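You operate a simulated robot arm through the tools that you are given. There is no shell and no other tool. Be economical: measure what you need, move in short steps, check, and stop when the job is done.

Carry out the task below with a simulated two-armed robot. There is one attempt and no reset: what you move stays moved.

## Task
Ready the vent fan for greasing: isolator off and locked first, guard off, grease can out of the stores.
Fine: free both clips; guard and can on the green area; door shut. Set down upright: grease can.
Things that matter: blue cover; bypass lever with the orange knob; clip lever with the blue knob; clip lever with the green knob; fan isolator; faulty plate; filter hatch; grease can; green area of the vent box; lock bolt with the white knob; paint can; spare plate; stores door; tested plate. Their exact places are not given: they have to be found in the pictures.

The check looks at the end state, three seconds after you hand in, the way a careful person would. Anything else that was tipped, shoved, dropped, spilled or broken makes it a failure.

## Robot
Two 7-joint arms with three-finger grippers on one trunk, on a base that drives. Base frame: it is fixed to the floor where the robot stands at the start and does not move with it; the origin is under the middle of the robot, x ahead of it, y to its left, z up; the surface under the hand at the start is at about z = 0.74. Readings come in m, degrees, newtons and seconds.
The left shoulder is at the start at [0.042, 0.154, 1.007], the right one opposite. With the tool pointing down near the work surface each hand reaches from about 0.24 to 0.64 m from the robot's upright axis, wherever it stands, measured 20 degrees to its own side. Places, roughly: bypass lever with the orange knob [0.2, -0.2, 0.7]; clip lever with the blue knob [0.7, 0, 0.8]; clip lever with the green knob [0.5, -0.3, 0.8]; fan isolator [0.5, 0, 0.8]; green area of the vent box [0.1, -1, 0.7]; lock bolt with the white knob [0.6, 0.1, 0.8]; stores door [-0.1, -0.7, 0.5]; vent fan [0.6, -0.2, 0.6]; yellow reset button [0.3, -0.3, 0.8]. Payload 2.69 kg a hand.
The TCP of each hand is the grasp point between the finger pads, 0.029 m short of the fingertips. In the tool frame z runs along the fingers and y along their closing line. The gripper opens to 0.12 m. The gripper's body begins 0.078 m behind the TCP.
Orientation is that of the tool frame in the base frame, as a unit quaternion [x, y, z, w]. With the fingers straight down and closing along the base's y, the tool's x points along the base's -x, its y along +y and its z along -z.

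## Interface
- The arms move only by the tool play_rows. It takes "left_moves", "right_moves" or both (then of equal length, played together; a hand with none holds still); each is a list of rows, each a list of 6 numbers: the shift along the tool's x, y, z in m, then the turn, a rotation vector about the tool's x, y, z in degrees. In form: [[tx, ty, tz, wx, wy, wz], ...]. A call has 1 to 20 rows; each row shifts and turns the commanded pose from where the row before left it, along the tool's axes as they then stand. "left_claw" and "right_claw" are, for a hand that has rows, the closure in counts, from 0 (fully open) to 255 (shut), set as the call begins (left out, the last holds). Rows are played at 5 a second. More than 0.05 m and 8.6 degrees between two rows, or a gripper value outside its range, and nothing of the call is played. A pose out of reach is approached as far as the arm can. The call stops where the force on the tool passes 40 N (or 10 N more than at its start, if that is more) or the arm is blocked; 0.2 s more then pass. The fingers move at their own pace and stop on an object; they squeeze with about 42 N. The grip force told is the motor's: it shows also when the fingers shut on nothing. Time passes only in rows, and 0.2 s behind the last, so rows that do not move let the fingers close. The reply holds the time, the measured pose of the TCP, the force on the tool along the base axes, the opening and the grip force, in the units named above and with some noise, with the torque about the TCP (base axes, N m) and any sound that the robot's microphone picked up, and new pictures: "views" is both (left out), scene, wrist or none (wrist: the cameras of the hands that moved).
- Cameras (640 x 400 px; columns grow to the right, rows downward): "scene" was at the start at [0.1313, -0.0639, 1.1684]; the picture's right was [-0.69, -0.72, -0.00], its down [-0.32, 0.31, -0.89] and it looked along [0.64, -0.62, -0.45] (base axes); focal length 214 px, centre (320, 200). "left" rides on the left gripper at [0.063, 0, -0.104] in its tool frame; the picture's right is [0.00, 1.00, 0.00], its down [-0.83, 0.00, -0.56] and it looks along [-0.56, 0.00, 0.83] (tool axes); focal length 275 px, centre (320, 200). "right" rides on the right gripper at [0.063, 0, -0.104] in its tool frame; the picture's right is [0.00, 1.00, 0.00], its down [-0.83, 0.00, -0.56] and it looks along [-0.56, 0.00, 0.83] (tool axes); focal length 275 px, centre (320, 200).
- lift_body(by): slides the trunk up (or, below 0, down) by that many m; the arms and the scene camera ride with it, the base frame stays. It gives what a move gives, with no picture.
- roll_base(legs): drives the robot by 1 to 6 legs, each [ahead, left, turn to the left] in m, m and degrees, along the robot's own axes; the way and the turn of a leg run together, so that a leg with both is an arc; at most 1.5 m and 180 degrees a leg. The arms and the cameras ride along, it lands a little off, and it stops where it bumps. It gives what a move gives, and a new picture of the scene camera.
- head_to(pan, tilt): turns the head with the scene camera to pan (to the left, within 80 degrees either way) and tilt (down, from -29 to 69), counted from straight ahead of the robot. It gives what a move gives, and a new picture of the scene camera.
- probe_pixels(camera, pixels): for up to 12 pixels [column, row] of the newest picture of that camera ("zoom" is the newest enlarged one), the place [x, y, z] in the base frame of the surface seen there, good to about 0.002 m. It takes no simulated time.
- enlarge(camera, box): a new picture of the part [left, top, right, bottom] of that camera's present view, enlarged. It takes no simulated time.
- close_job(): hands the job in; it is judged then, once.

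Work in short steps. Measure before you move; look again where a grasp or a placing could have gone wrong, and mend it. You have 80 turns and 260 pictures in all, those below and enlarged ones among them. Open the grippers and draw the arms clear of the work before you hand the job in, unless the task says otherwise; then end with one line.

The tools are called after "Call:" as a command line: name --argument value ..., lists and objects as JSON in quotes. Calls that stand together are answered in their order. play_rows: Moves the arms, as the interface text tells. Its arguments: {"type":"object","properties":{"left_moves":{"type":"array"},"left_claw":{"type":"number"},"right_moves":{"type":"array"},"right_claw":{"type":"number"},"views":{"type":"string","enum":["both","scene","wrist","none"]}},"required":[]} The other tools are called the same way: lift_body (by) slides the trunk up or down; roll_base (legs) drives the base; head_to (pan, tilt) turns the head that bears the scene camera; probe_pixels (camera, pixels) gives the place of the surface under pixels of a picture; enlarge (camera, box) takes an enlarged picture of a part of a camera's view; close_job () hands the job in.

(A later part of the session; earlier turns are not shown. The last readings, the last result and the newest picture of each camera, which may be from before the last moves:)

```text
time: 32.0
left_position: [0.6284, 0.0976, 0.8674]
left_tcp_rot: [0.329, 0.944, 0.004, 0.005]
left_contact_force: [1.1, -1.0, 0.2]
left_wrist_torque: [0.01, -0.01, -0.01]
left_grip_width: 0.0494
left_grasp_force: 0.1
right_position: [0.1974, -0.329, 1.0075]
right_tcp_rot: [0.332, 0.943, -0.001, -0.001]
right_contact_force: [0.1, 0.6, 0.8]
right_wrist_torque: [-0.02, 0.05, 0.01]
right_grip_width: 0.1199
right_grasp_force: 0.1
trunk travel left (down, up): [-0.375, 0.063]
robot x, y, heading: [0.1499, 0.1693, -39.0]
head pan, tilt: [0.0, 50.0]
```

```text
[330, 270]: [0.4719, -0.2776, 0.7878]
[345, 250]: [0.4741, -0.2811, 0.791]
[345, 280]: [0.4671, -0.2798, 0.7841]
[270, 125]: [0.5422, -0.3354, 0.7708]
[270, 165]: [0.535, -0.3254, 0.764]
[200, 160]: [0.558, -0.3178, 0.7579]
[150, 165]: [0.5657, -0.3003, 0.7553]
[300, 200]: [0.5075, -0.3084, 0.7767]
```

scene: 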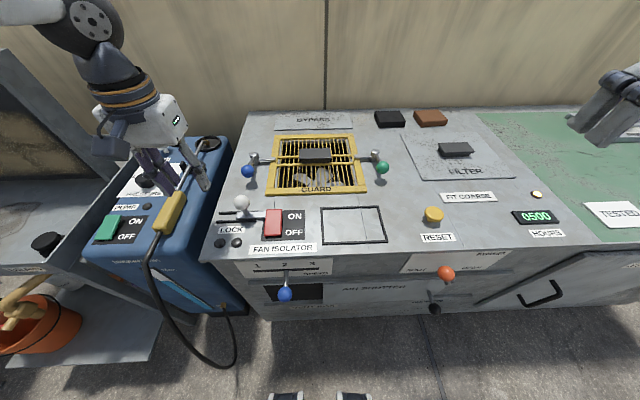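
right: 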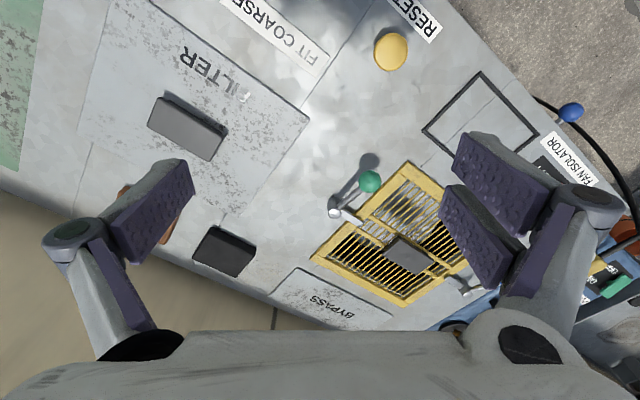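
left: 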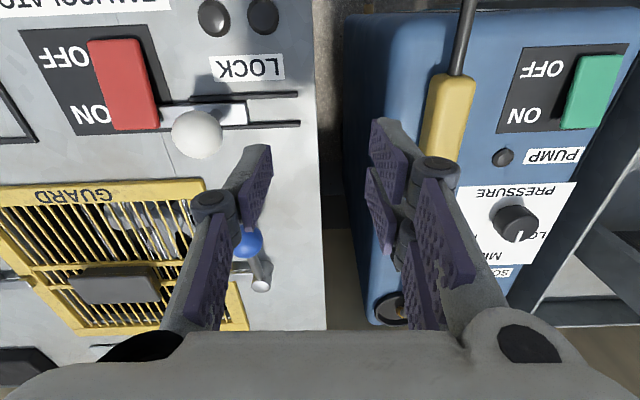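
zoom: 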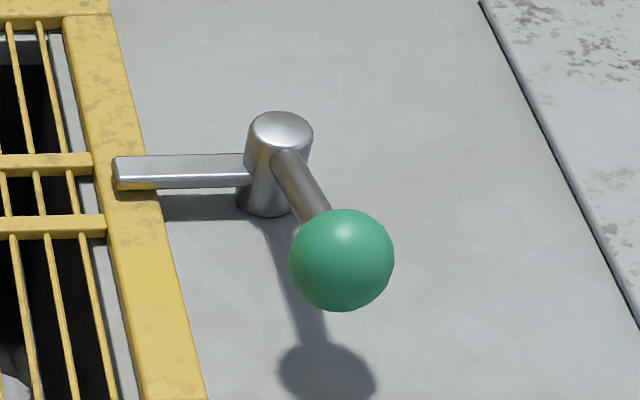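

Blue knob centre ≈ u 0.540, v 0.402, z 0.786, pivot 76 mm behind it. I bring the left hand over the knob.

Call:
play_rows --left_claw 120 --left_moves '[[-0.038, -0.023, 0, 0, 0, 0], [-0.038, -0.023, 0, 0, 0, 0], [-0.0375, -0.0234, 0.027, 0, 0, 0], [0, 0, 0, 0, 0, 0]]' --views "wrist"

```text
refused: row 3 steps farther than a row can; nothing moved
```

Row 3 was too long; same path in four rows.

Call:
play_rows --left_claw 120 --left_moves '[[-0.038, -0.023, 0, 0, 0, 0], [-0.038, -0.023, 0, 0, 0, 0], [-0.0375, -0.0234, 0, 0, 0, 0], [0, 0, 0.025, 0, 0, 0], [0, 0, 0, 0, 0, 0]]' --views "wrist"

```text
time: 33.2
left_position: [0.6739, -0.0281, 0.8395]
left_tcp_rot: [0.328, 0.945, 0.005, 0.006]
left_contact_force: [-1.1, -0.1, -0.8]
left_wrist_torque: [0.01, -0.03, 0.01]
left_grip_width: 0.0638
left_grasp_force: 0.0
right_position: [0.1969, -0.3288, 1.0069]
right_tcp_rot: [0.332, 0.943, 0.0, 0.0]
right_contact_force: [-0.1, -1.2, 0.4]
right_wrist_torque: [0.0, 0.0, 0.0]
right_grip_width: 0.12
right_grasp_force: 0.0
trunk travel left (down, up): [-0.375, 0.063]
robot x, y, heading: [0.1516, 0.17, -39.2]
head pan, tilt: [0.0, 50.0]
```

left: 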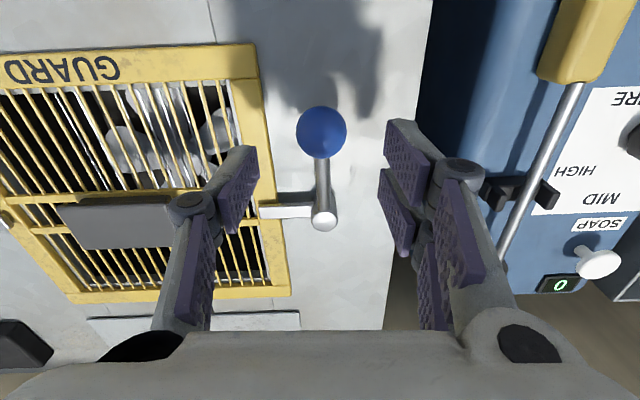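

Knob at (322,132): 5 mm toward the front of the TCP. I correct, lower 52 mm and close.

Call:
play_rows --left_moves '[[0.005, 0.001, 0.027, 0, 0, 0], [0, 0, 0.025, 0, 0, 0]]' --views "none"

Call:
play_rows --left_claw 255 --left_moves '[[0, 0, 0, 0, 0, 0], [0, 0, 0, 0, 0, 0], [0, 0, 0, 0, 0, 0]]' --views "wrist"

```text
time: 33.8
left_position: [0.6715, -0.0226, 0.7877]
left_tcp_rot: [0.328, 0.945, 0.005, 0.006]
left_contact_force: [0.1, 0.3, 0.0]
left_wrist_torque: [0.0, -0.02, 0.02]
left_grip_width: 0.0633
left_grasp_force: 0.0
right_position: [0.1981, -0.33, 1.0073]
right_tcp_rot: [0.331, 0.944, 0.0, -0.001]
right_contact_force: [-0.2, -0.5, -0.5]
right_wrist_torque: [0.0, 0.0, 0.0]
right_grip_width: 0.1196
right_grasp_force: 0.1
trunk travel left (down, up): [-0.375, 0.063]
robot x, y, heading: [0.1495, 0.17, -38.7]
head pan, tilt: [0.0, 50.0]
```

```text
time: 34.6
left_position: [0.6717, -0.0223, 0.7881]
left_tcp_rot: [0.328, 0.945, 0.005, 0.007]
left_contact_force: [0.9, 0.5, 1.2]
left_wrist_torque: [-0.05, -0.09, 0.06]
left_grip_width: 0.0301
left_grasp_force: 45.0
right_position: [0.1958, -0.329, 1.0075]
right_tcp_rot: [0.332, 0.943, -0.001, 0.001]
right_contact_force: [-0.9, 1.3, -0.4]
right_wrist_torque: [0.01, -0.04, 0.0]
right_grip_width: 0.1201
right_grasp_force: 0.0
trunk travel left (down, up): [-0.375, 0.063]
robot x, y, heading: [0.1523, 0.1706, -38.9]
head pan, tilt: [0.0, 50.0]
```

left: 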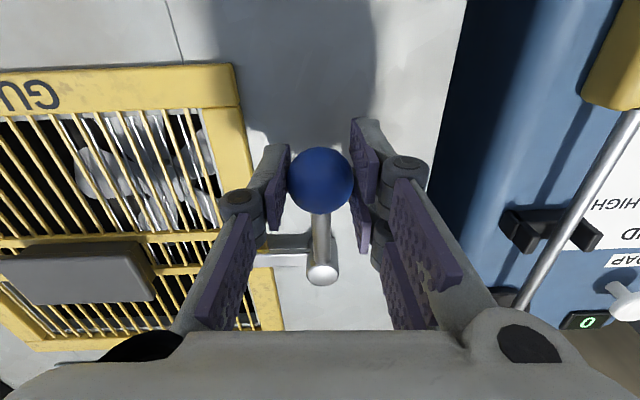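

Gripped (0.0301). I swing the lever to the left on a 77 mm arc, 3 rows of 8° first.

Call:
play_rows --left_moves '[[-0.0007, 0.0107, 0, 0, 0, 8], [-0.0007, 0.0107, 0, 0, 0, 8], [-0.0007, 0.0107, 0, 0, 0, 8], [0, 0, 0, 0, 0, 0]]' --views "wrist"

```text
time: 35.6
left_position: [0.6951, -0.0021, 0.7889]
left_tcp_rot: [0.517, 0.856, 0.006, 0.004]
left_contact_force: [1.9, 3.6, 1.8]
left_wrist_torque: [-0.06, -0.09, 0.27]
left_grip_width: 0.0301
left_grasp_force: 45.1
right_position: [0.1958, -0.3293, 1.0068]
right_tcp_rot: [0.332, 0.943, 0.0, 0.0]
right_contact_force: [-0.7, -1.0, -0.5]
right_wrist_torque: [0.02, 0.03, 0.0]
right_grip_width: 0.1201
right_grasp_force: 0.1
trunk travel left (down, up): [-0.375, 0.063]
robot x, y, heading: [0.1488, 0.1702, -38.9]
head pan, tilt: [0.0, 50.0]
```

left: 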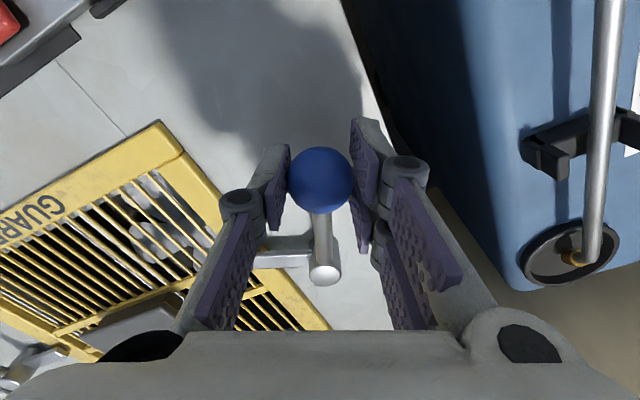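

The lever turns freely. I check the height of the blue washer and lance beside it before turning further.

Call:
probe_pixels --camera "left" --pixels '[[595, 180], [545, 140], [480, 130], [620, 110], [570, 255], [380, 100]]'

Call:
play_rows --left_moves '[[-0.0007, 0.0107, 0, 0, 0, 8], [-0.0007, 0.0107, 0, 0, 0, 8], [-0.0007, 0.0107, 0, 0, 0, 8], [0, 0, 0, 0, 0, 0]]' --views "both"

```text
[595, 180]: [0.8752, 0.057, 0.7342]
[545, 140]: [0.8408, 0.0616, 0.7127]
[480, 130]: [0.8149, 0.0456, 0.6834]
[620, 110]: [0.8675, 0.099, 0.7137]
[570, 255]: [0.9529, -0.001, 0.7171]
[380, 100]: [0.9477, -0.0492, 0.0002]
```

```text
time: 36.6
left_position: [0.7266, 0.0083, 0.7886]
left_tcp_rot: [0.684, 0.729, 0.007, 0.0]
left_contact_force: [-5.4, 4.2, -9.7]
left_wrist_torque: [-0.23, 0.08, -0.33]
left_grip_width: 0.0299
left_grasp_force: 45.0
right_position: [0.1973, -0.3304, 1.0076]
right_tcp_rot: [0.331, 0.943, 0.0, 0.0]
right_contact_force: [0.7, -0.2, -0.2]
right_wrist_torque: [-0.01, 0.03, -0.02]
right_grip_width: 0.1204
right_grasp_force: 0.1
trunk travel left (down, up): [-0.375, 0.063]
robot x, y, heading: [0.1509, 0.1703, -38.8]
head pan, tilt: [0.0, 50.0]
```

scene: 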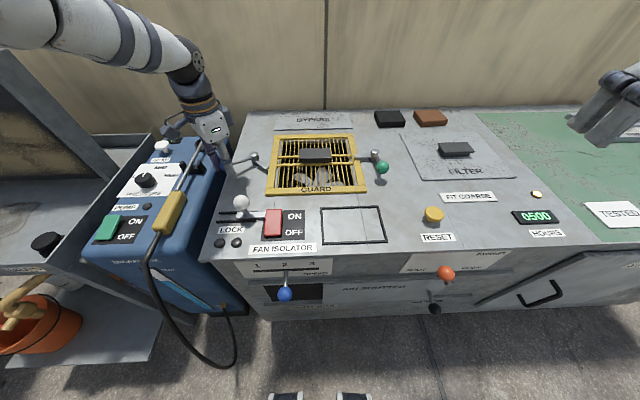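
left: 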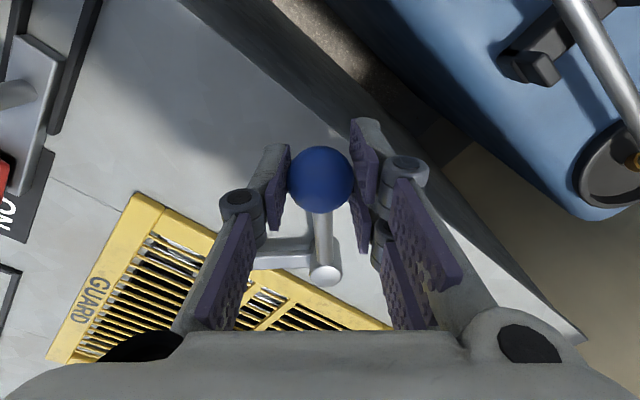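

At 48°, forces small and clearance over the washer good (its top ≤0.735). I continue to about 88°.

Call:
play_rows --left_moves '[[-0.0007, 0.0107, 0, 0, 0, 8], [-0.0007, 0.0107, 0, 0, 0, 8], [-0.0007, 0.0107, 0, 0, 0, 8], [-0.0007, 0.0107, 0, 0, 0, 8], [-0.0007, 0.0107, 0, 0, 0, 8], [0, 0, 0, 0, 0, 0]]' --views "both"

```text
time: 37.6
left_position: [0.7583, 0.0029, 0.7881]
left_tcp_rot: [0.851, 0.525, 0.002, -0.011]
left_contact_force: [-12.2, 7.6, 3.4]
left_wrist_torque: [0.32, 0.59, -0.02]
left_grip_width: 0.0296
left_grasp_force: 44.9
right_position: [0.1972, -0.3291, 1.0086]
right_tcp_rot: [0.331, 0.944, 0.0, 0.001]
right_contact_force: [-0.2, 0.4, -0.1]
right_wrist_torque: [-0.01, 0.01, 0.02]
right_grip_width: 0.1202
right_grasp_force: 0.1
trunk travel left (down, up): [-0.375, 0.063]
robot x, y, heading: [0.1516, 0.171, -38.8]
head pan, tilt: [0.0, 50.0]
stopped in row 4 (left hand): the force on the tool passed its limit at 45 N (the readings are from after the stop); the commanded pose is now the measured one
```

scene: 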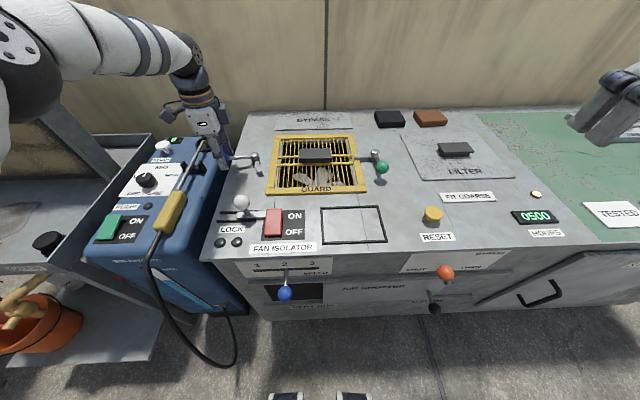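
left: 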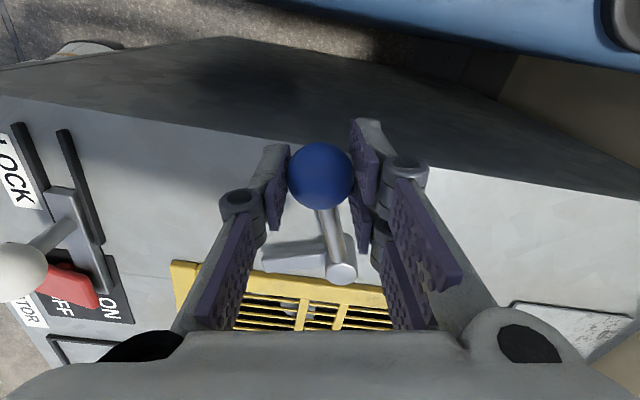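

The lever hit its end stop at about 75–80° with the arm clear of the guard. I release, lift, and turn the wrist back.

Call:
play_rows --left_claw 120 --left_moves '[[0, 0, 0, 0, 0, 0], [0, 0, 0, 0, 0, 0]]' --views "none"

Call:
play_rows --left_moves '[[0, 0, -0.04, 0, 0, 0], [0, 0, -0.04, 0, 0, 0], [0, 0, -0.04, 0, 0, -8], [0, 0, -0.04, 0, 0, -8], [0, 0, 0, 0, 0, -8], [0, 0, 0, 0, 0, -8], [0, 0, 0, 0, 0, -8], [0, 0, 0, 0, 0, -8], [0, 0, 0, 0, 0, -8], [0, 0, 0, 0, 0, -8], [0, 0, 0, 0, 0, -8], [0.03, 0.03, 0, 0, 0, 0]]' --views "scene"

Call:
enlarge --camera "scene" --box '[230, 125, 400, 225]'

```text
time: 38.2
left_position: [0.7589, 0.0021, 0.788]
left_tcp_rot: [0.851, 0.526, 0.003, -0.008]
left_contact_force: [-0.3, 1.0, -0.2]
left_wrist_torque: [-0.03, -0.02, -0.05]
left_grip_width: 0.0635
left_grasp_force: 0.0
right_position: [0.1973, -0.3291, 1.008]
right_tcp_rot: [0.333, 0.943, 0.0, 0.0]
right_contact_force: [0.4, 0.1, 0.7]
right_wrist_torque: [0.0, 0.02, 0.01]
right_grip_width: 0.1202
right_grasp_force: 0.1
trunk travel left (down, up): [-0.375, 0.063]
robot x, y, heading: [0.1523, 0.1705, -39.1]
head pan, tilt: [0.0, 50.0]
```

```text
time: 40.8
left_position: [0.7541, 0.0445, 0.9459]
left_tcp_rot: [0.378, 0.926, 0.007, -0.006]
left_contact_force: [0.8, -0.6, 0.3]
left_wrist_torque: [-0.02, -0.02, 0.05]
left_grip_width: 0.0636
left_grasp_force: 0.0
left hand out of reach, approached as far as the arm can: row 4
right_position: [0.1964, -0.3292, 1.008]
right_tcp_rot: [0.332, 0.943, -0.001, 0.001]
right_contact_force: [-0.9, 0.4, 0.0]
right_wrist_torque: [-0.03, 0.03, 0.01]
right_grip_width: 0.12
right_grasp_force: 0.0
trunk travel left (down, up): [-0.375, 0.063]
robot x, y, heading: [0.1495, 0.1685, -38.7]
head pan, tilt: [0.0, 50.0]
```

scene: 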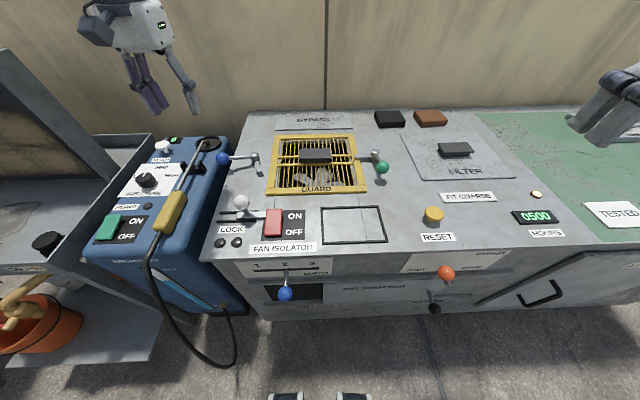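

```text
3.76 times, centred on (315, 175) of scene
```

zoom: 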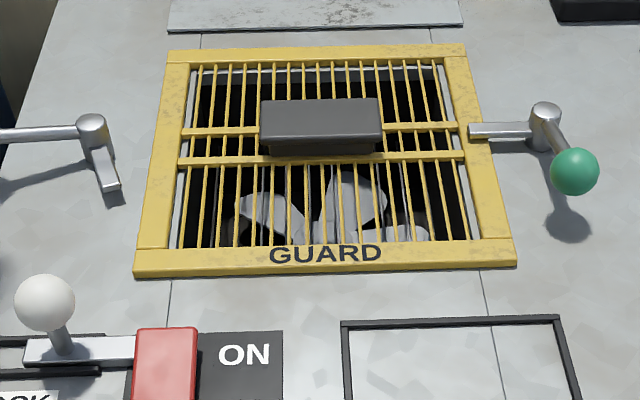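

Blue clip is free (arm parallel to the guard). Now the right hand goes over the green knob at about u 0.545, v 0.080, fingers at 0.06.

Call:
play_rows --right_claw 120 --right_moves '[[-0.0308, 0.0352, 0, 0, 0, 0], [-0.0308, 0.0352, 0, 0, 0, 0], [-0.0308, 0.0352, 0, 0, 0, 0], [-0.0308, 0.0352, 0, 0, 0, 0], [-0.0308, 0.0352, 0, 0, 0, 0], [-0.0308, 0.0352, 0, 0, 0, 0], [0, 0, 0.042, 0, 0, 0], [0, 0, 0.042, 0, 0, 0], [0, 0, 0.042, 0, 0, 0], [0, 0, 0.042, 0, 0, 0], [0, 0, 0, 0, 0, 0]]' --views "wrist"

```text
time: 43.2
left_position: [0.7571, 0.0426, 0.9467]
left_tcp_rot: [0.378, 0.926, 0.007, -0.006]
left_contact_force: [0.8, 0.3, 0.2]
left_wrist_torque: [-0.01, 0.0, 0.01]
left_grip_width: 0.0634
left_grasp_force: 0.0
right_position: [0.4703, -0.279, 0.8379]
right_tcp_rot: [0.333, 0.943, 0.001, 0.001]
right_contact_force: [-0.3, -0.8, 0.7]
right_wrist_torque: [0.0, -0.03, -0.01]
right_grip_width: 0.0637
right_grasp_force: 0.1
trunk travel left (down, up): [-0.375, 0.063]
robot x, y, heading: [0.1533, 0.1688, -38.8]
head pan, tilt: [0.0, 50.0]
```

right: 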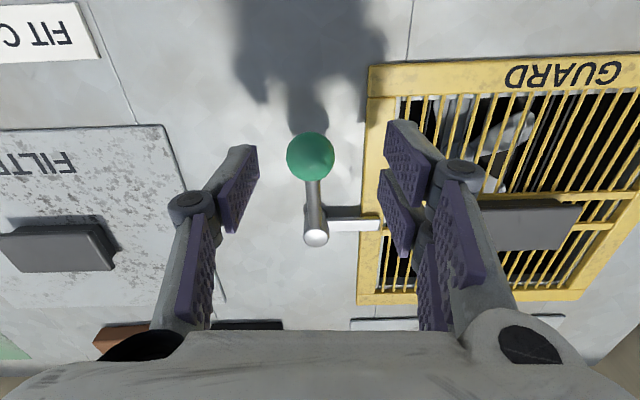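

Knob at (310,157) → 10 mm further and 6 mm right of the TCP. I correct, lower 50 mm and close.

Call:
play_rows --right_moves '[[-0.01, -0.006, 0.025, 0, 0, 0], [0, 0, 0.025, 0, 0, 0]]' --views "none"

Call:
play_rows --right_claw 255 --right_moves '[[0, 0, 0, 0, 0, 0], [0, 0, 0, 0, 0, 0], [0, 0, 0, 0, 0, 0]]' --views "wrist"

```text
time: 43.8
left_position: [0.7547, 0.043, 0.9472]
left_tcp_rot: [0.378, 0.926, 0.008, -0.006]
left_contact_force: [0.4, 0.7, -0.6]
left_wrist_torque: [-0.02, 0.0, -0.07]
left_grip_width: 0.0636
left_grasp_force: 0.1
right_position: [0.4748, -0.2906, 0.7883]
right_tcp_rot: [0.332, 0.943, 0.001, 0.0]
right_contact_force: [-0.2, 0.3, 0.2]
right_wrist_torque: [0.01, 0.0, -0.04]
right_grip_width: 0.0632
right_grasp_force: 0.1
trunk travel left (down, up): [-0.375, 0.063]
robot x, y, heading: [0.1498, 0.1678, -38.6]
head pan, tilt: [0.0, 50.0]
```

```text
time: 44.6
left_position: [0.7559, 0.0435, 0.9455]
left_tcp_rot: [0.378, 0.926, 0.007, -0.007]
left_contact_force: [-0.2, 0.1, -0.2]
left_wrist_torque: [-0.01, 0.02, -0.02]
left_grip_width: 0.0635
left_grasp_force: 0.1
right_position: [0.4759, -0.2915, 0.79]
right_tcp_rot: [0.333, 0.943, 0.0, 0.001]
right_contact_force: [-0.3, 0.2, 0.8]
right_wrist_torque: [-0.12, -0.09, -0.04]
right_grip_width: 0.03
right_grasp_force: 45.0
trunk travel left (down, up): [-0.375, 0.063]
robot x, y, heading: [0.1486, 0.1676, -38.8]
head pan, tilt: [0.0, 50.0]
```

right: 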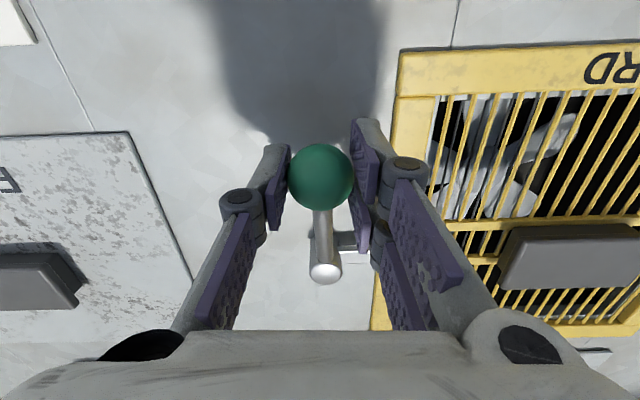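

Gripped. I swing it to the right on the mirrored arc, 9 rows of −8°, stopping at the end stop.

Call:
play_rows --right_moves '[[-0.0007, -0.0107, 0, 0, 0, -8], [-0.0007, -0.0107, 0, 0, 0, -8], [-0.0007, -0.0107, 0, 0, 0, -8], [-0.0007, -0.0107, 0, 0, 0, -8], [-0.0007, -0.0107, 0, 0, 0, -8], [-0.0007, -0.0107, 0, 0, 0, -8], [-0.0007, -0.0107, 0, 0, 0, -8], [-0.0007, -0.0107, 0, 0, 0, -8], [-0.0007, -0.0107, 0, 0, 0, -8], [0, 0, 0, 0, 0, 0]]' --views "both"

```text
time: 45.6
left_position: [0.7554, 0.0438, 0.9453]
left_tcp_rot: [0.377, 0.926, 0.008, -0.006]
left_contact_force: [0.3, 0.3, 0.5]
left_wrist_torque: [0.0, 0.0, 0.01]
left_grip_width: 0.0634
left_grasp_force: 0.0
right_position: [0.4548, -0.3201, 0.7875]
right_tcp_rot: [0.082, 0.997, -0.001, 0.016]
right_contact_force: [5.6, -1.4, -4.7]
right_wrist_torque: [-0.42, -1.16, -0.02]
right_grip_width: 0.0303
right_grasp_force: 44.7
right hand out of reach, approached as far as the arm can: row 4, 5
trunk travel left (down, up): [-0.375, 0.063]
robot x, y, heading: [0.1487, 0.1708, -38.6]
head pan, tilt: [0.0, 50.0]
stopped in row 5 (right hand): the force on the tool passed its limit at 61 N (the readings are from after the stop); the commanded pose is now the measured one
```

scene: 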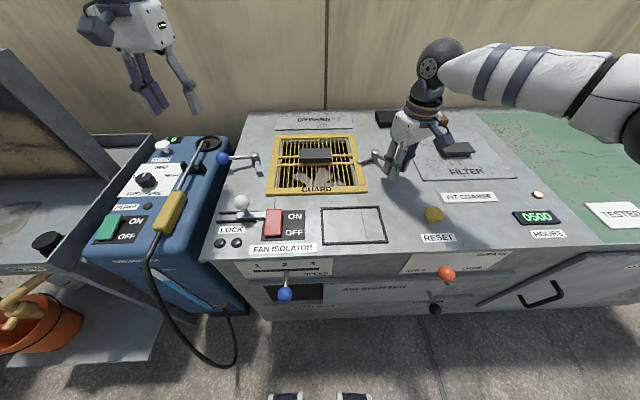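
right: 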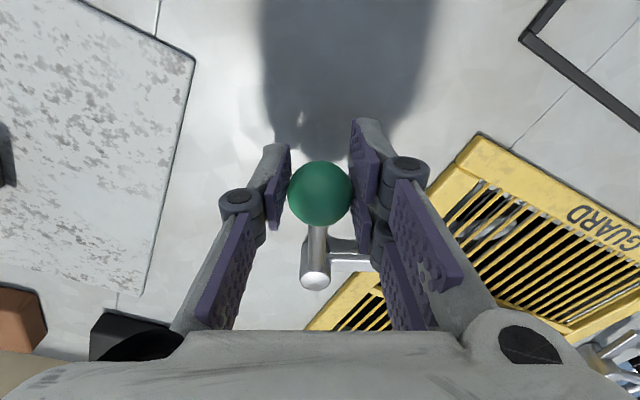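

The wrist limit (not the lever) stopped it at ~29°; I continue the arc translating only, the ball turning between the pads.

Call:
play_rows --right_moves '[[-0.0008, -0.0107, 0, 0, 0, 2], [-0.0022, -0.0105, 0, 0, 0, 0], [-0.0037, -0.0101, 0, 0, 0, 0], [-0.0051, -0.0095, 0, 0, 0, 0], [-0.0063, -0.0087, 0, 0, 0, 0], [0, 0, 0, 0, 0, 0]]' --views "both"

```text
time: 47.0
left_position: [0.755, 0.0447, 0.9481]
left_tcp_rot: [0.378, 0.926, 0.007, -0.004]
left_contact_force: [0.3, -0.1, 0.5]
left_wrist_torque: [0.0, -0.03, 0.0]
left_grip_width: 0.0637
left_grasp_force: 0.0
right_position: [0.4519, -0.3306, 0.7877]
right_tcp_rot: [0.1, 0.995, -0.001, 0.014]
right_contact_force: [-9.3, 5.8, 2.6]
right_wrist_torque: [0.13, 0.44, 0.48]
right_grip_width: 0.0301
right_grasp_force: 45.4
right hand out of reach, approached as far as the arm can: row 2, 3, 4, 5
trunk travel left (down, up): [-0.375, 0.063]
robot x, y, heading: [0.1458, 0.1678, -38.9]
head pan, tilt: [0.0, 50.0]
```

scene: 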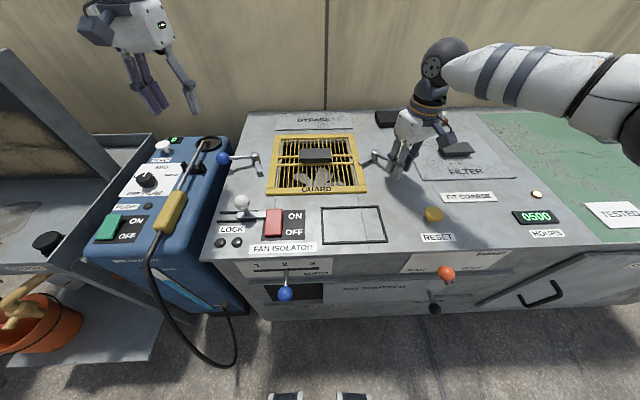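
right: 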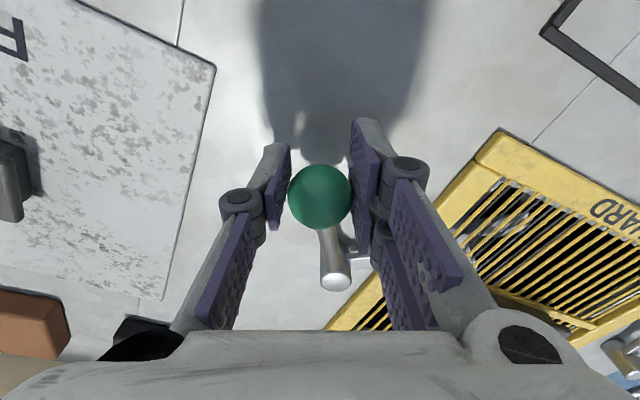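

The arm's reach at this wrist angle is the limit. I open the fingers around the knob, turn the wrist back to nominal, and regrip.

Call:
play_rows --right_claw 120 --right_moves '[[0, 0, 0, 0, 0, 0], [0, 0, 0, 0, 0, 0], [0, 0, 0, 0, 0, 7], [0, 0, 0, 0, 0, 7], [0, 0, 0, 0, 0, 7], [0, 0, 0, 0, 0, 6], [0, 0, 0, 0, 0, 0]]' --views "wrist"

```text
time: 48.6
left_position: [0.7552, 0.0445, 0.9464]
left_tcp_rot: [0.378, 0.926, 0.006, -0.006]
left_contact_force: [0.0, -0.8, 0.3]
left_wrist_torque: [0.03, 0.0, 0.01]
left_grip_width: 0.0633
left_grasp_force: 0.0
right_position: [0.4531, -0.3303, 0.7886]
right_tcp_rot: [0.33, 0.944, 0.003, 0.014]
right_contact_force: [-0.4, -0.5, -0.3]
right_wrist_torque: [0.02, 0.02, -0.01]
right_grip_width: 0.0635
right_grasp_force: 0.1
trunk travel left (down, up): [-0.375, 0.063]
robot x, y, heading: [0.1486, 0.1691, -38.6]
head pan, tilt: [0.0, 50.0]
```

right: 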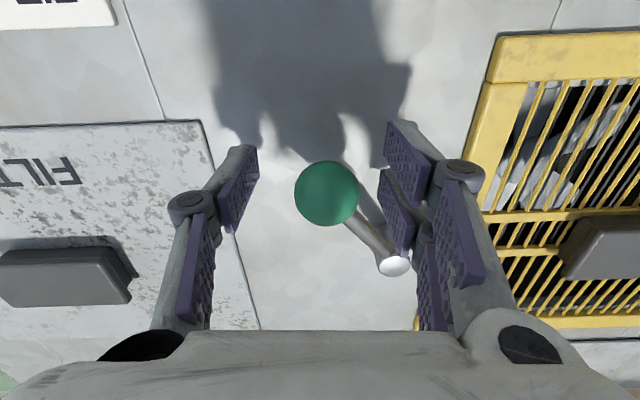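

Lever now ~38° turned, knob central at (327,192). I close and carry on the arc with the wrist kept nominal.

Call:
play_rows --right_claw 255 --right_moves '[[0, 0, 0, 0, 0, 0], [0, 0, 0, 0, 0, 0], [-0.0074, -0.0101, 0, 0, 0, 0], [-0.009, -0.0088, 0, 0, 0, 0], [-0.0102, -0.0073, 0, 0, 0, 0], [-0.0112, -0.0056, 0, 0, 0, 0], [-0.012, -0.0037, 0, 0, 0, 0], [-0.007, -0.0013, 0, 0, 0, 0], [0, 0, 0, 0, 0, 0]]' --views "both"

```text
time: 49.7
left_position: [0.7551, 0.0451, 0.9471]
left_tcp_rot: [0.377, 0.926, 0.007, -0.005]
left_contact_force: [0.1, -0.5, -0.3]
left_wrist_torque: [0.05, -0.02, 0.0]
left_grip_width: 0.0635
left_grasp_force: 0.1
right_position: [0.4581, -0.3507, 0.7888]
right_tcp_rot: [0.321, 0.947, 0.012, 0.01]
right_contact_force: [-0.8, 14.5, 4.6]
right_wrist_torque: [0.05, -0.08, 0.24]
right_grip_width: 0.0001
right_grasp_force: 28.4
trunk travel left (down, up): [-0.375, 0.063]
robot x, y, heading: [0.1475, 0.1715, -38.9]
head pan, tilt: [0.0, 50.0]
stopped in row 5 (right hand): the force on the tool passed its limit at 46 N (the readings are from after the stop); the commanded pose is now the measured one
```

scene: 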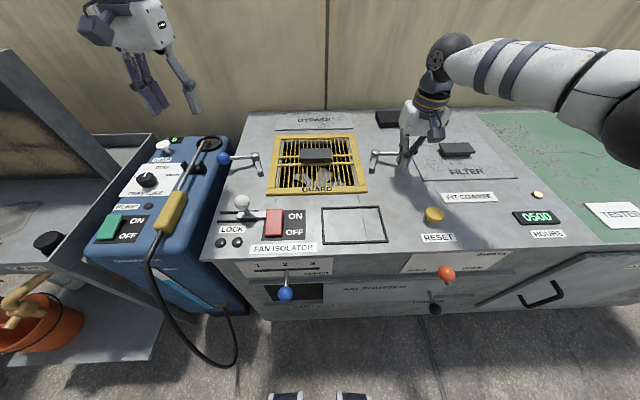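
right: 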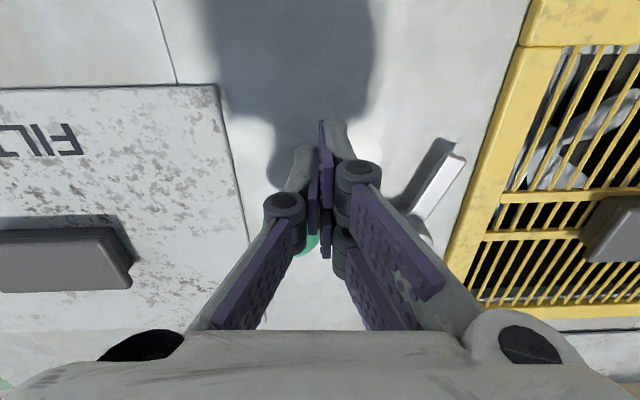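

The ball slipped out behind the fingers, and the lever is around 60°. The shut fingers stand just in front of the knob (305,240), so I push it on in +u.

Call:
play_rows --right_moves '[[-0.005, -0.003, 0, 0, 0, 0], [-0.006, -0.002, 0, 0, 0, 0], [-0.006, -0.001, 0, 0, 0, 0], [-0.006, 0, 0, 0, 0, 0], [-0.006, 0, 0, 0, 0, 0]]' --views "wrist"

```text
time: 50.2
left_position: [0.7548, 0.0461, 0.9446]
left_tcp_rot: [0.377, 0.926, 0.007, -0.007]
left_contact_force: [1.1, -0.3, 0.4]
left_wrist_torque: [0.02, 0.01, 0.01]
left_grip_width: 0.0636
left_grasp_force: 0.0
right_position: [0.4647, -0.3513, 0.7858]
right_tcp_rot: [0.316, 0.948, 0.017, 0.006]
right_contact_force: [3.2, 9.2, -0.1]
right_wrist_torque: [0.14, 0.1, 0.2]
right_grip_width: 0.0
right_grasp_force: 28.7
trunk travel left (down, up): [-0.375, 0.063]
robot x, y, heading: [0.1465, 0.1706, -38.6]
head pan, tilt: [0.0, 50.0]
stopped in row 2 (right hand): the force on the tool passed its limit at 42 N (the readings are from after the stop); the commanded pose is now the measured one
```

right: 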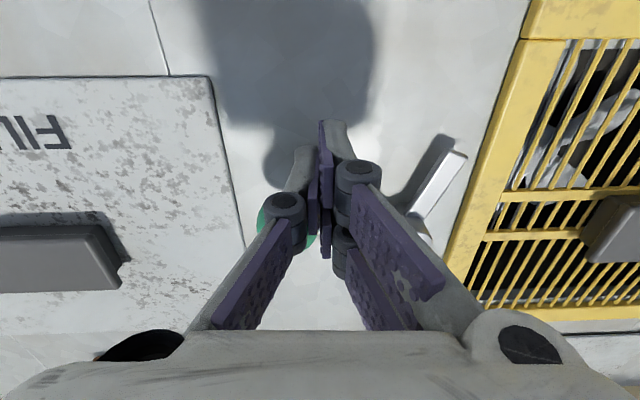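

The fingers are jamming beside the ball/stem; I back off toward the front, lift and look.

Call:
play_rows --right_moves '[[0.01, 0, 0, 0, 0, 0], [0, 0, -0.03, 0, 0, 0], [0, 0, -0.04, 0, 0, 0], [0.04, 0, 0, 0, 0, 0], [0.04, 0, 0, 0, 0, 0]]' --views "both"

Call:
enlarge --camera "scene" --box '[330, 120, 450, 195]'

```text
time: 51.4
left_position: [0.7553, 0.0462, 0.9456]
left_tcp_rot: [0.376, 0.927, 0.008, -0.006]
left_contact_force: [-0.4, 0.2, 0.7]
left_wrist_torque: [0.02, -0.01, -0.01]
left_grip_width: 0.0637
left_grasp_force: 0.1
right_position: [0.3899, -0.2987, 0.8585]
right_tcp_rot: [0.317, 0.948, 0.015, 0.007]
right_contact_force: [-0.4, -0.4, -0.1]
right_wrist_torque: [0.02, -0.02, 0.03]
right_grip_width: 0.0002
right_grasp_force: 28.6
trunk travel left (down, up): [-0.375, 0.063]
robot x, y, heading: [0.1512, 0.1675, -38.7]
head pan, tilt: [0.0, 50.0]
```

scene: 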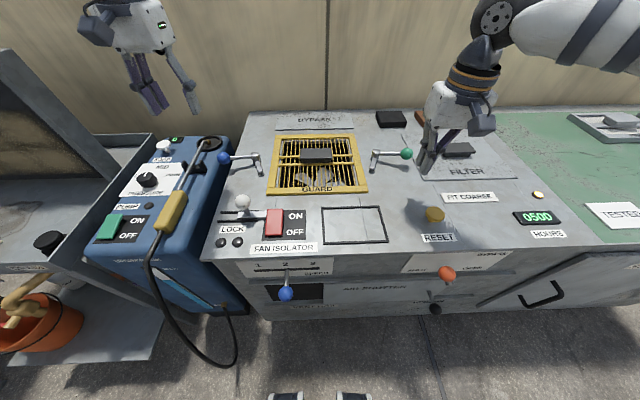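
right: 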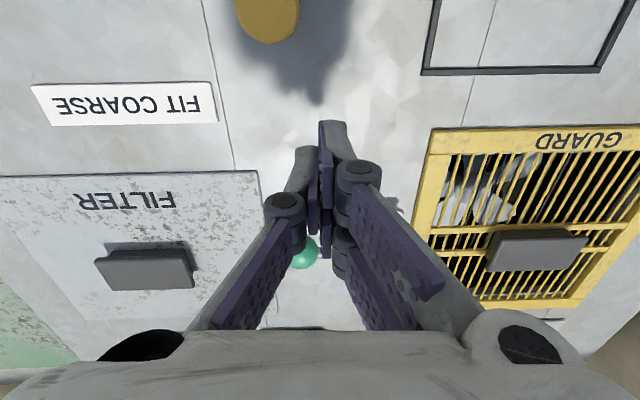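

```text
5.33 times, centred on (390, 158) of scene
```

zoom: 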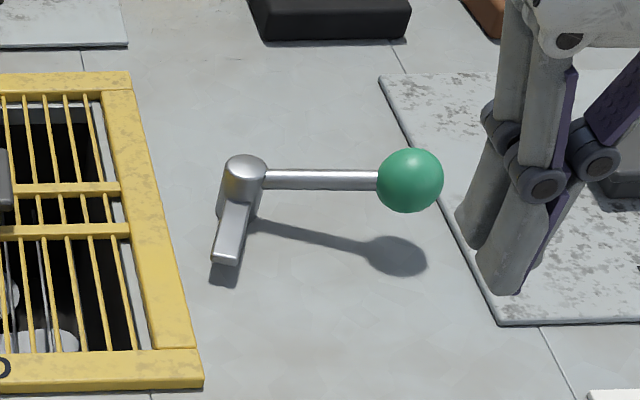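

Green clip is fully open as well. Now I measure the guard: corners, handle extents in an enlarged view.

Call:
enlarge --camera "scene" --box '[255, 125, 383, 205]'

Call:
probe_pixels --camera "zoom" --pixels '[[125, 60], [480, 55], [65, 340], [555, 330], [240, 125], [365, 125], [240, 160], [370, 165], [305, 122], [305, 165], [305, 195], [305, 145]]'

```text
5.00 times, centred on (319, 165) of scene
```

zoom: 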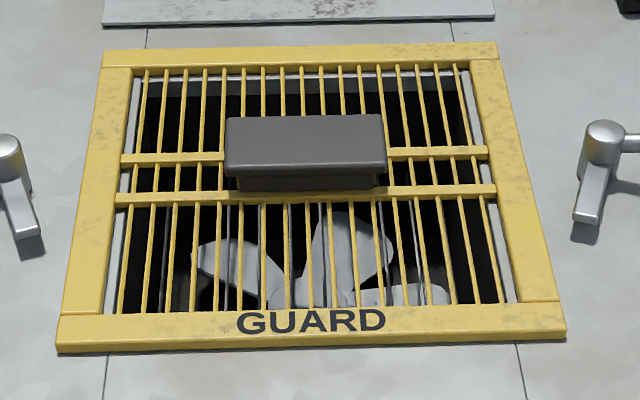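

```text
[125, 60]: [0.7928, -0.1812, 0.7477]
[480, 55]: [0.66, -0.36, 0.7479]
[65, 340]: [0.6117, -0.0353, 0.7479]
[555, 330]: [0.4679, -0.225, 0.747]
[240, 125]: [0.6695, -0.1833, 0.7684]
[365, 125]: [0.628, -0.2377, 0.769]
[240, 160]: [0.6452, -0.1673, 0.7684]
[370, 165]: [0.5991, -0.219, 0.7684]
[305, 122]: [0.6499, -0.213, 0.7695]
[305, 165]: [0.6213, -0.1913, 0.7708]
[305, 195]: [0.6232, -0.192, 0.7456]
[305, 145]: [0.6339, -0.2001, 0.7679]
```

Guard spans u .497–.737, v .12–.36 with handle centre (u .622, v .243), 0.08 long along v, top z .769. The right hand opens fully and goes above the handle, correcting its small tilt.

Call:
play_rows --right_claw 0 --right_moves '[[0, 0, -0.02, 1.9, 0.2, 2.0], [-0.0218, 0.0382, 0, 0, 0, 0], [-0.0218, 0.0382, 0, 0, 0, 0], [-0.0218, 0.0382, 0, 0, 0, 0], [-0.0218, 0.0382, 0, 0, 0, 0], [-0.0218, 0.0382, 0, 0, 0, 0], [-0.0218, 0.0382, 0, 0, 0, 0], [0, 0, 0.03, 0, 0, 0], [0, 0, 0, 0, 0, 0]]' --views "both"

```text
time: 53.4
left_position: [0.7548, 0.045, 0.9466]
left_tcp_rot: [0.376, 0.927, 0.007, -0.006]
left_contact_force: [0.2, 0.6, 0.8]
left_wrist_torque: [-0.05, -0.03, 0.01]
left_grip_width: 0.0636
left_grasp_force: 0.1
right_position: [0.5677, -0.2128, 0.848]
right_tcp_rot: [0.335, 0.942, 0.0, 0.0]
right_contact_force: [-0.1, -0.1, 0.8]
right_wrist_torque: [0.0, 0.0, 0.05]
right_grip_width: 0.1198
right_grasp_force: 0.1
right hand out of reach, approached as far as the arm can: row 6, 7
trunk travel left (down, up): [-0.375, 0.063]
robot x, y, heading: [0.1486, 0.1686, -38.5]
head pan, tilt: [0.0, 50.0]
```

scene: 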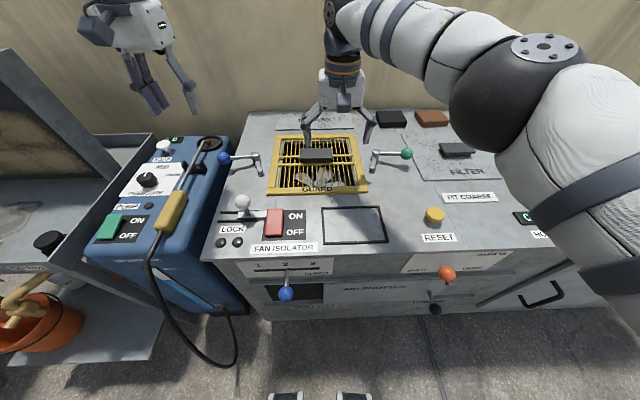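
right: 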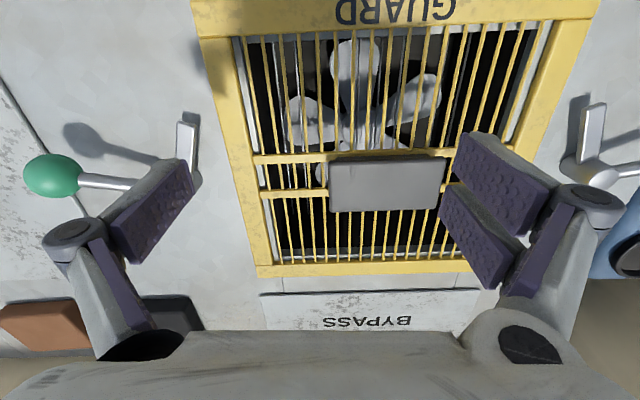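

Out of reach by a few cm; I raise the right hand, pull the left hand back toward the robot, then shift the base left 0.15 m.

Call:
play_rows --right_moves '[[0, 0, -0.03, 0, 0, 0], [0, 0, -0.03, 0, 0, 0], [0, 0, 0, 0, 0, 0], [0, 0, 0, 0, 0, 0], [0, 0, 0, 0, 0, 0], [0, 0, 0, 0, 0, 0]]' --left_moves '[[0.045, 0, 0, 0, 0, -3], [0.045, 0, 0, 0, 0, -3], [0.045, 0, 0, 0, 0, 0], [0.045, -0.02, 0, 0, 0, 0], [0.03, -0.04, 0, 0, 0, 0], [0, -0.04, 0, 0, 0, 0]]' --views "none"

Call:
roll_base --legs '[[0, 0.14, 0]]'

```text
time: 54.8
left_position: [0.641, 0.0999, 0.9188]
left_tcp_rot: [0.326, 0.945, 0.005, -0.009]
left_contact_force: [-0.3, 0.4, -0.2]
left_wrist_torque: [0.05, 0.0, 0.0]
left_grip_width: 0.0632
left_grasp_force: 0.0
left hand out of reach, approached as far as the arm can: row 4, 5, 6
right_position: [0.5638, -0.2144, 0.9089]
right_tcp_rot: [0.335, 0.942, 0.001, -0.001]
right_contact_force: [-0.2, -0.6, 0.2]
right_wrist_torque: [0.02, 0.01, 0.03]
right_grip_width: 0.1199
right_grasp_force: 0.1
trunk travel left (down, up): [-0.375, 0.063]
robot x, y, heading: [0.1482, 0.1703, -38.6]
head pan, tilt: [0.0, 50.0]
```

```text
time: 56.5
left_position: [0.7266, 0.2089, 0.9195]
left_tcp_rot: [0.325, 0.946, 0.005, -0.009]
left_contact_force: [0.0, -0.4, 0.3]
left_wrist_torque: [-0.03, 0.0, 0.0]
left_grip_width: 0.0632
left_grasp_force: 0.1
right_position: [0.6504, -0.1045, 0.9082]
right_tcp_rot: [0.334, 0.943, 0.0, 0.0]
right_contact_force: [-0.6, 0.5, -0.3]
right_wrist_torque: [0.01, 0.0, 0.0]
right_grip_width: 0.12
right_grasp_force: 0.2
trunk travel left (down, up): [-0.375, 0.063]
robot x, y, heading: [0.2361, 0.2747, -38.6]
head pan, tilt: [0.0, 50.0]
```

scene: 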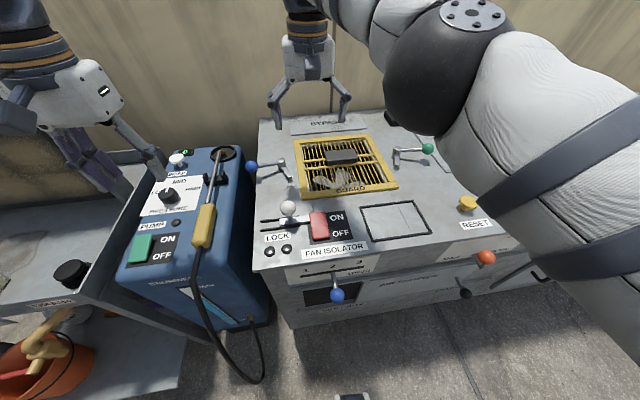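

Now the handle is within the right hand's reach; I move over it and look.

Call:
play_rows --right_moves '[[-0.025, -0.04, 0, 0, 0, 0], [-0.026, -0.0425, 0, 0, 0, 0], [0, 0, 0.045, 0, 0, 0], [0, 0, 0.04, 0, 0, 0], [0, 0, 0, 0, 0, 0]]' --views "wrist"

```text
time: 57.7
left_position: [0.7244, 0.2078, 0.9198]
left_tcp_rot: [0.325, 0.946, 0.004, -0.009]
left_contact_force: [0.0, -0.8, -0.2]
left_wrist_torque: [-0.03, -0.01, 0.02]
left_grip_width: 0.0634
left_grasp_force: 0.0
right_position: [0.6266, -0.1805, 0.8268]
right_tcp_rot: [0.335, 0.942, -0.001, 0.0]
right_contact_force: [0.8, -0.2, -0.2]
right_wrist_torque: [0.0, -0.01, 0.01]
right_grip_width: 0.12
right_grasp_force: 0.0
right hand out of reach, approached as far as the arm can: row 1, 2, 3, 4
trunk travel left (down, up): [-0.375, 0.063]
robot x, y, heading: [0.2363, 0.2793, -38.6]
head pan, tilt: [0.0, 50.0]
```

right: 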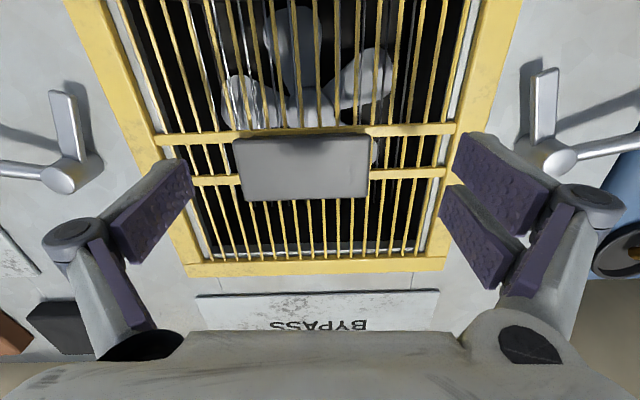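

Reach is ~2 cm short (u .600 of .622). I check the clearance of the base's front to the box before driving a little ahead.

Call:
head_to --pan 0 --tilt 69

Call:
probe_pixels --camera "scene" --pixels '[[280, 290], [350, 290], [280, 330], [350, 330], [320, 260], [280, 260], [350, 260], [320, 240]]'

```text
time: 58.6
left_position: [0.725, 0.2081, 0.9196]
left_tcp_rot: [0.326, 0.945, 0.005, -0.008]
left_contact_force: [0.2, 0.2, 0.0]
left_wrist_torque: [0.01, -0.01, 0.02]
left_grip_width: 0.0633
left_grasp_force: 0.1
right_position: [0.6276, -0.1822, 0.8264]
right_tcp_rot: [0.334, 0.943, 0.0, 0.0]
right_contact_force: [1.5, 0.1, -0.2]
right_wrist_torque: [0.03, 0.05, 0.01]
right_grip_width: 0.1201
right_grasp_force: 0.0
trunk travel left (down, up): [-0.375, 0.063]
robot x, y, heading: [0.2358, 0.2736, -38.1]
head pan, tilt: [0.0, 68.8]
```

scene: 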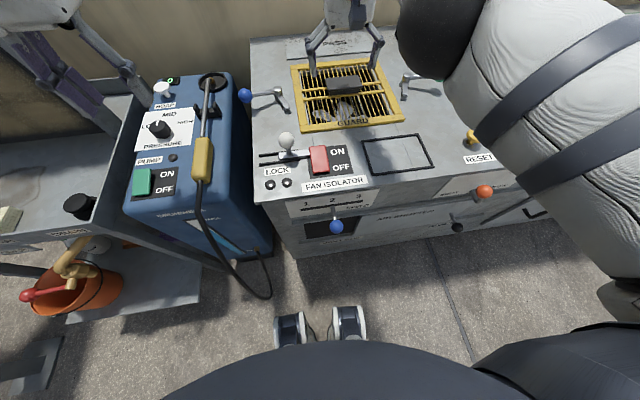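

```text
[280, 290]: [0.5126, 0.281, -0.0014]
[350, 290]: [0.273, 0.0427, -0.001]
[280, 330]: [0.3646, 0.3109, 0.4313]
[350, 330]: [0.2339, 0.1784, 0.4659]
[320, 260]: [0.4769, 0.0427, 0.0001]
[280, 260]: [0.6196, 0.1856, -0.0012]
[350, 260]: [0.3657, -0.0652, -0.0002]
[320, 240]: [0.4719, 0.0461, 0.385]
```

The robot's front stands at u≈0.09, well clear of the box front at 0.36. I drive ahead 5 cm.

Call:
roll_base --legs '[[0.05, 0, 0]]'

Call:
play_rows --right_moves '[[0, 0, 0, 0, 0, 0]]' --views "wrist"

```text
time: 59.5
left_position: [0.764, 0.1763, 0.9206]
left_tcp_rot: [0.326, 0.945, 0.005, -0.008]
left_contact_force: [0.1, 0.5, 0.9]
left_wrist_torque: [0.07, 0.01, -0.01]
left_grip_width: 0.0632
left_grasp_force: 0.0
right_position: [0.6653, -0.2119, 0.8263]
right_tcp_rot: [0.334, 0.943, 0.0, -0.001]
right_contact_force: [-0.8, 0.6, -0.1]
right_wrist_torque: [0.01, 0.03, -0.02]
right_grip_width: 0.1201
right_grasp_force: 0.1
trunk travel left (down, up): [-0.375, 0.063]
robot x, y, heading: [0.2722, 0.2472, -38.7]
head pan, tilt: [0.0, 68.8]
```

scene: 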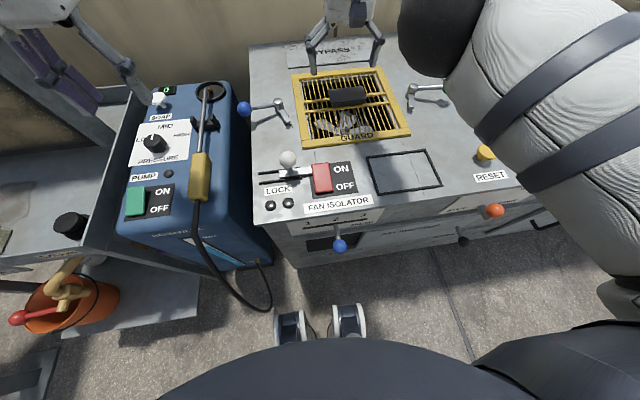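

```text
time: 59.9
left_position: [0.7643, 0.1786, 0.9188]
left_tcp_rot: [0.325, 0.946, 0.004, -0.01]
left_contact_force: [0.4, -0.2, -0.3]
left_wrist_torque: [0.01, 0.01, -0.02]
left_grip_width: 0.0639
left_grasp_force: 0.0
right_position: [0.6649, -0.2122, 0.8265]
right_tcp_rot: [0.335, 0.942, 0.0, -0.002]
right_contact_force: [0.3, 0.7, 0.2]
right_wrist_torque: [0.02, -0.02, 0.03]
right_grip_width: 0.12
right_grasp_force: 0.1
trunk travel left (down, up): [-0.375, 0.063]
robot x, y, heading: [0.2722, 0.2448, -38.3]
head pan, tilt: [0.0, 68.8]
```

right: 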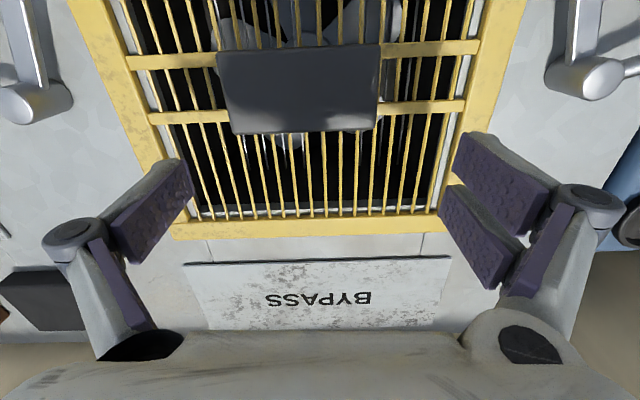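

Handle centre (298,92) → 27 mm to the front and 12 mm right. I correct, lower to tip z≈.753, and close.

Call:
play_rows --right_moves '[[0.027, -0.012, 0, 0, 0, 0], [0, 0, 0.025, 0, 0, 0], [0, 0, 0.019, 0, 0, 0], [0, 0, 0, 0, 0, 0]]' --views "wrist"

```text
time: 60.9
left_position: [0.7645, 0.1768, 0.9196]
left_tcp_rot: [0.326, 0.945, 0.004, -0.009]
left_contact_force: [-0.7, -0.9, -0.1]
left_wrist_torque: [0.01, -0.01, 0.02]
left_grip_width: 0.0639
left_grasp_force: 0.0
right_position: [0.666, -0.2111, 0.7832]
right_tcp_rot: [0.333, 0.943, 0.0, -0.001]
right_contact_force: [-0.2, -0.4, -0.1]
right_wrist_torque: [0.03, 0.01, 0.03]
right_grip_width: 0.1201
right_grasp_force: 0.0
right hand out of reach, approached as far as the arm can: row 1
trunk travel left (down, up): [-0.375, 0.063]
robot x, y, heading: [0.2736, 0.2486, -38.5]
head pan, tilt: [0.0, 68.8]
```

right: 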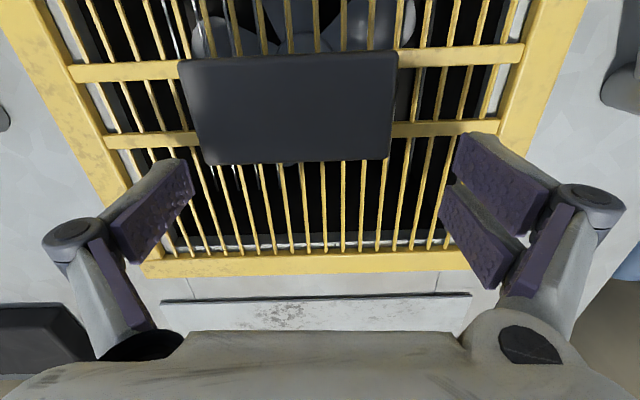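

The hand did not shift (the commanded pose was still beyond reach). I raise 3 cm, apply the shift again and check.

Call:
play_rows --right_moves '[[0, 0, -0.03, 0, 0, 0], [0.013, -0.012, 0, 0, 0, 0], [0.013, 0, 0, 0, 0, 0], [0, 0, 0, 0, 0, 0]]' --views "wrist"

```text
time: 61.9
left_position: [0.7633, 0.1772, 0.9192]
left_tcp_rot: [0.325, 0.946, 0.005, -0.009]
left_contact_force: [0.1, 0.0, 1.0]
left_wrist_torque: [-0.03, 0.01, 0.03]
left_grip_width: 0.0636
left_grasp_force: 0.0
right_position: [0.6644, -0.2152, 0.8154]
right_tcp_rot: [0.335, 0.942, 0.001, -0.002]
right_contact_force: [0.7, 0.9, 0.4]
right_wrist_torque: [-0.02, -0.02, 0.0]
right_grip_width: 0.1198
right_grasp_force: 0.0
right hand out of reach, approached as far as the arm can: row 2, 3
trunk travel left (down, up): [-0.375, 0.063]
robot x, y, heading: [0.2743, 0.243, -38.5]
head pan, tilt: [0.0, 68.8]
```

right: 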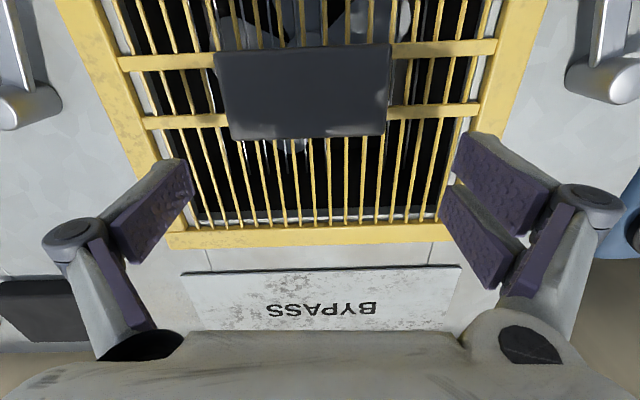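

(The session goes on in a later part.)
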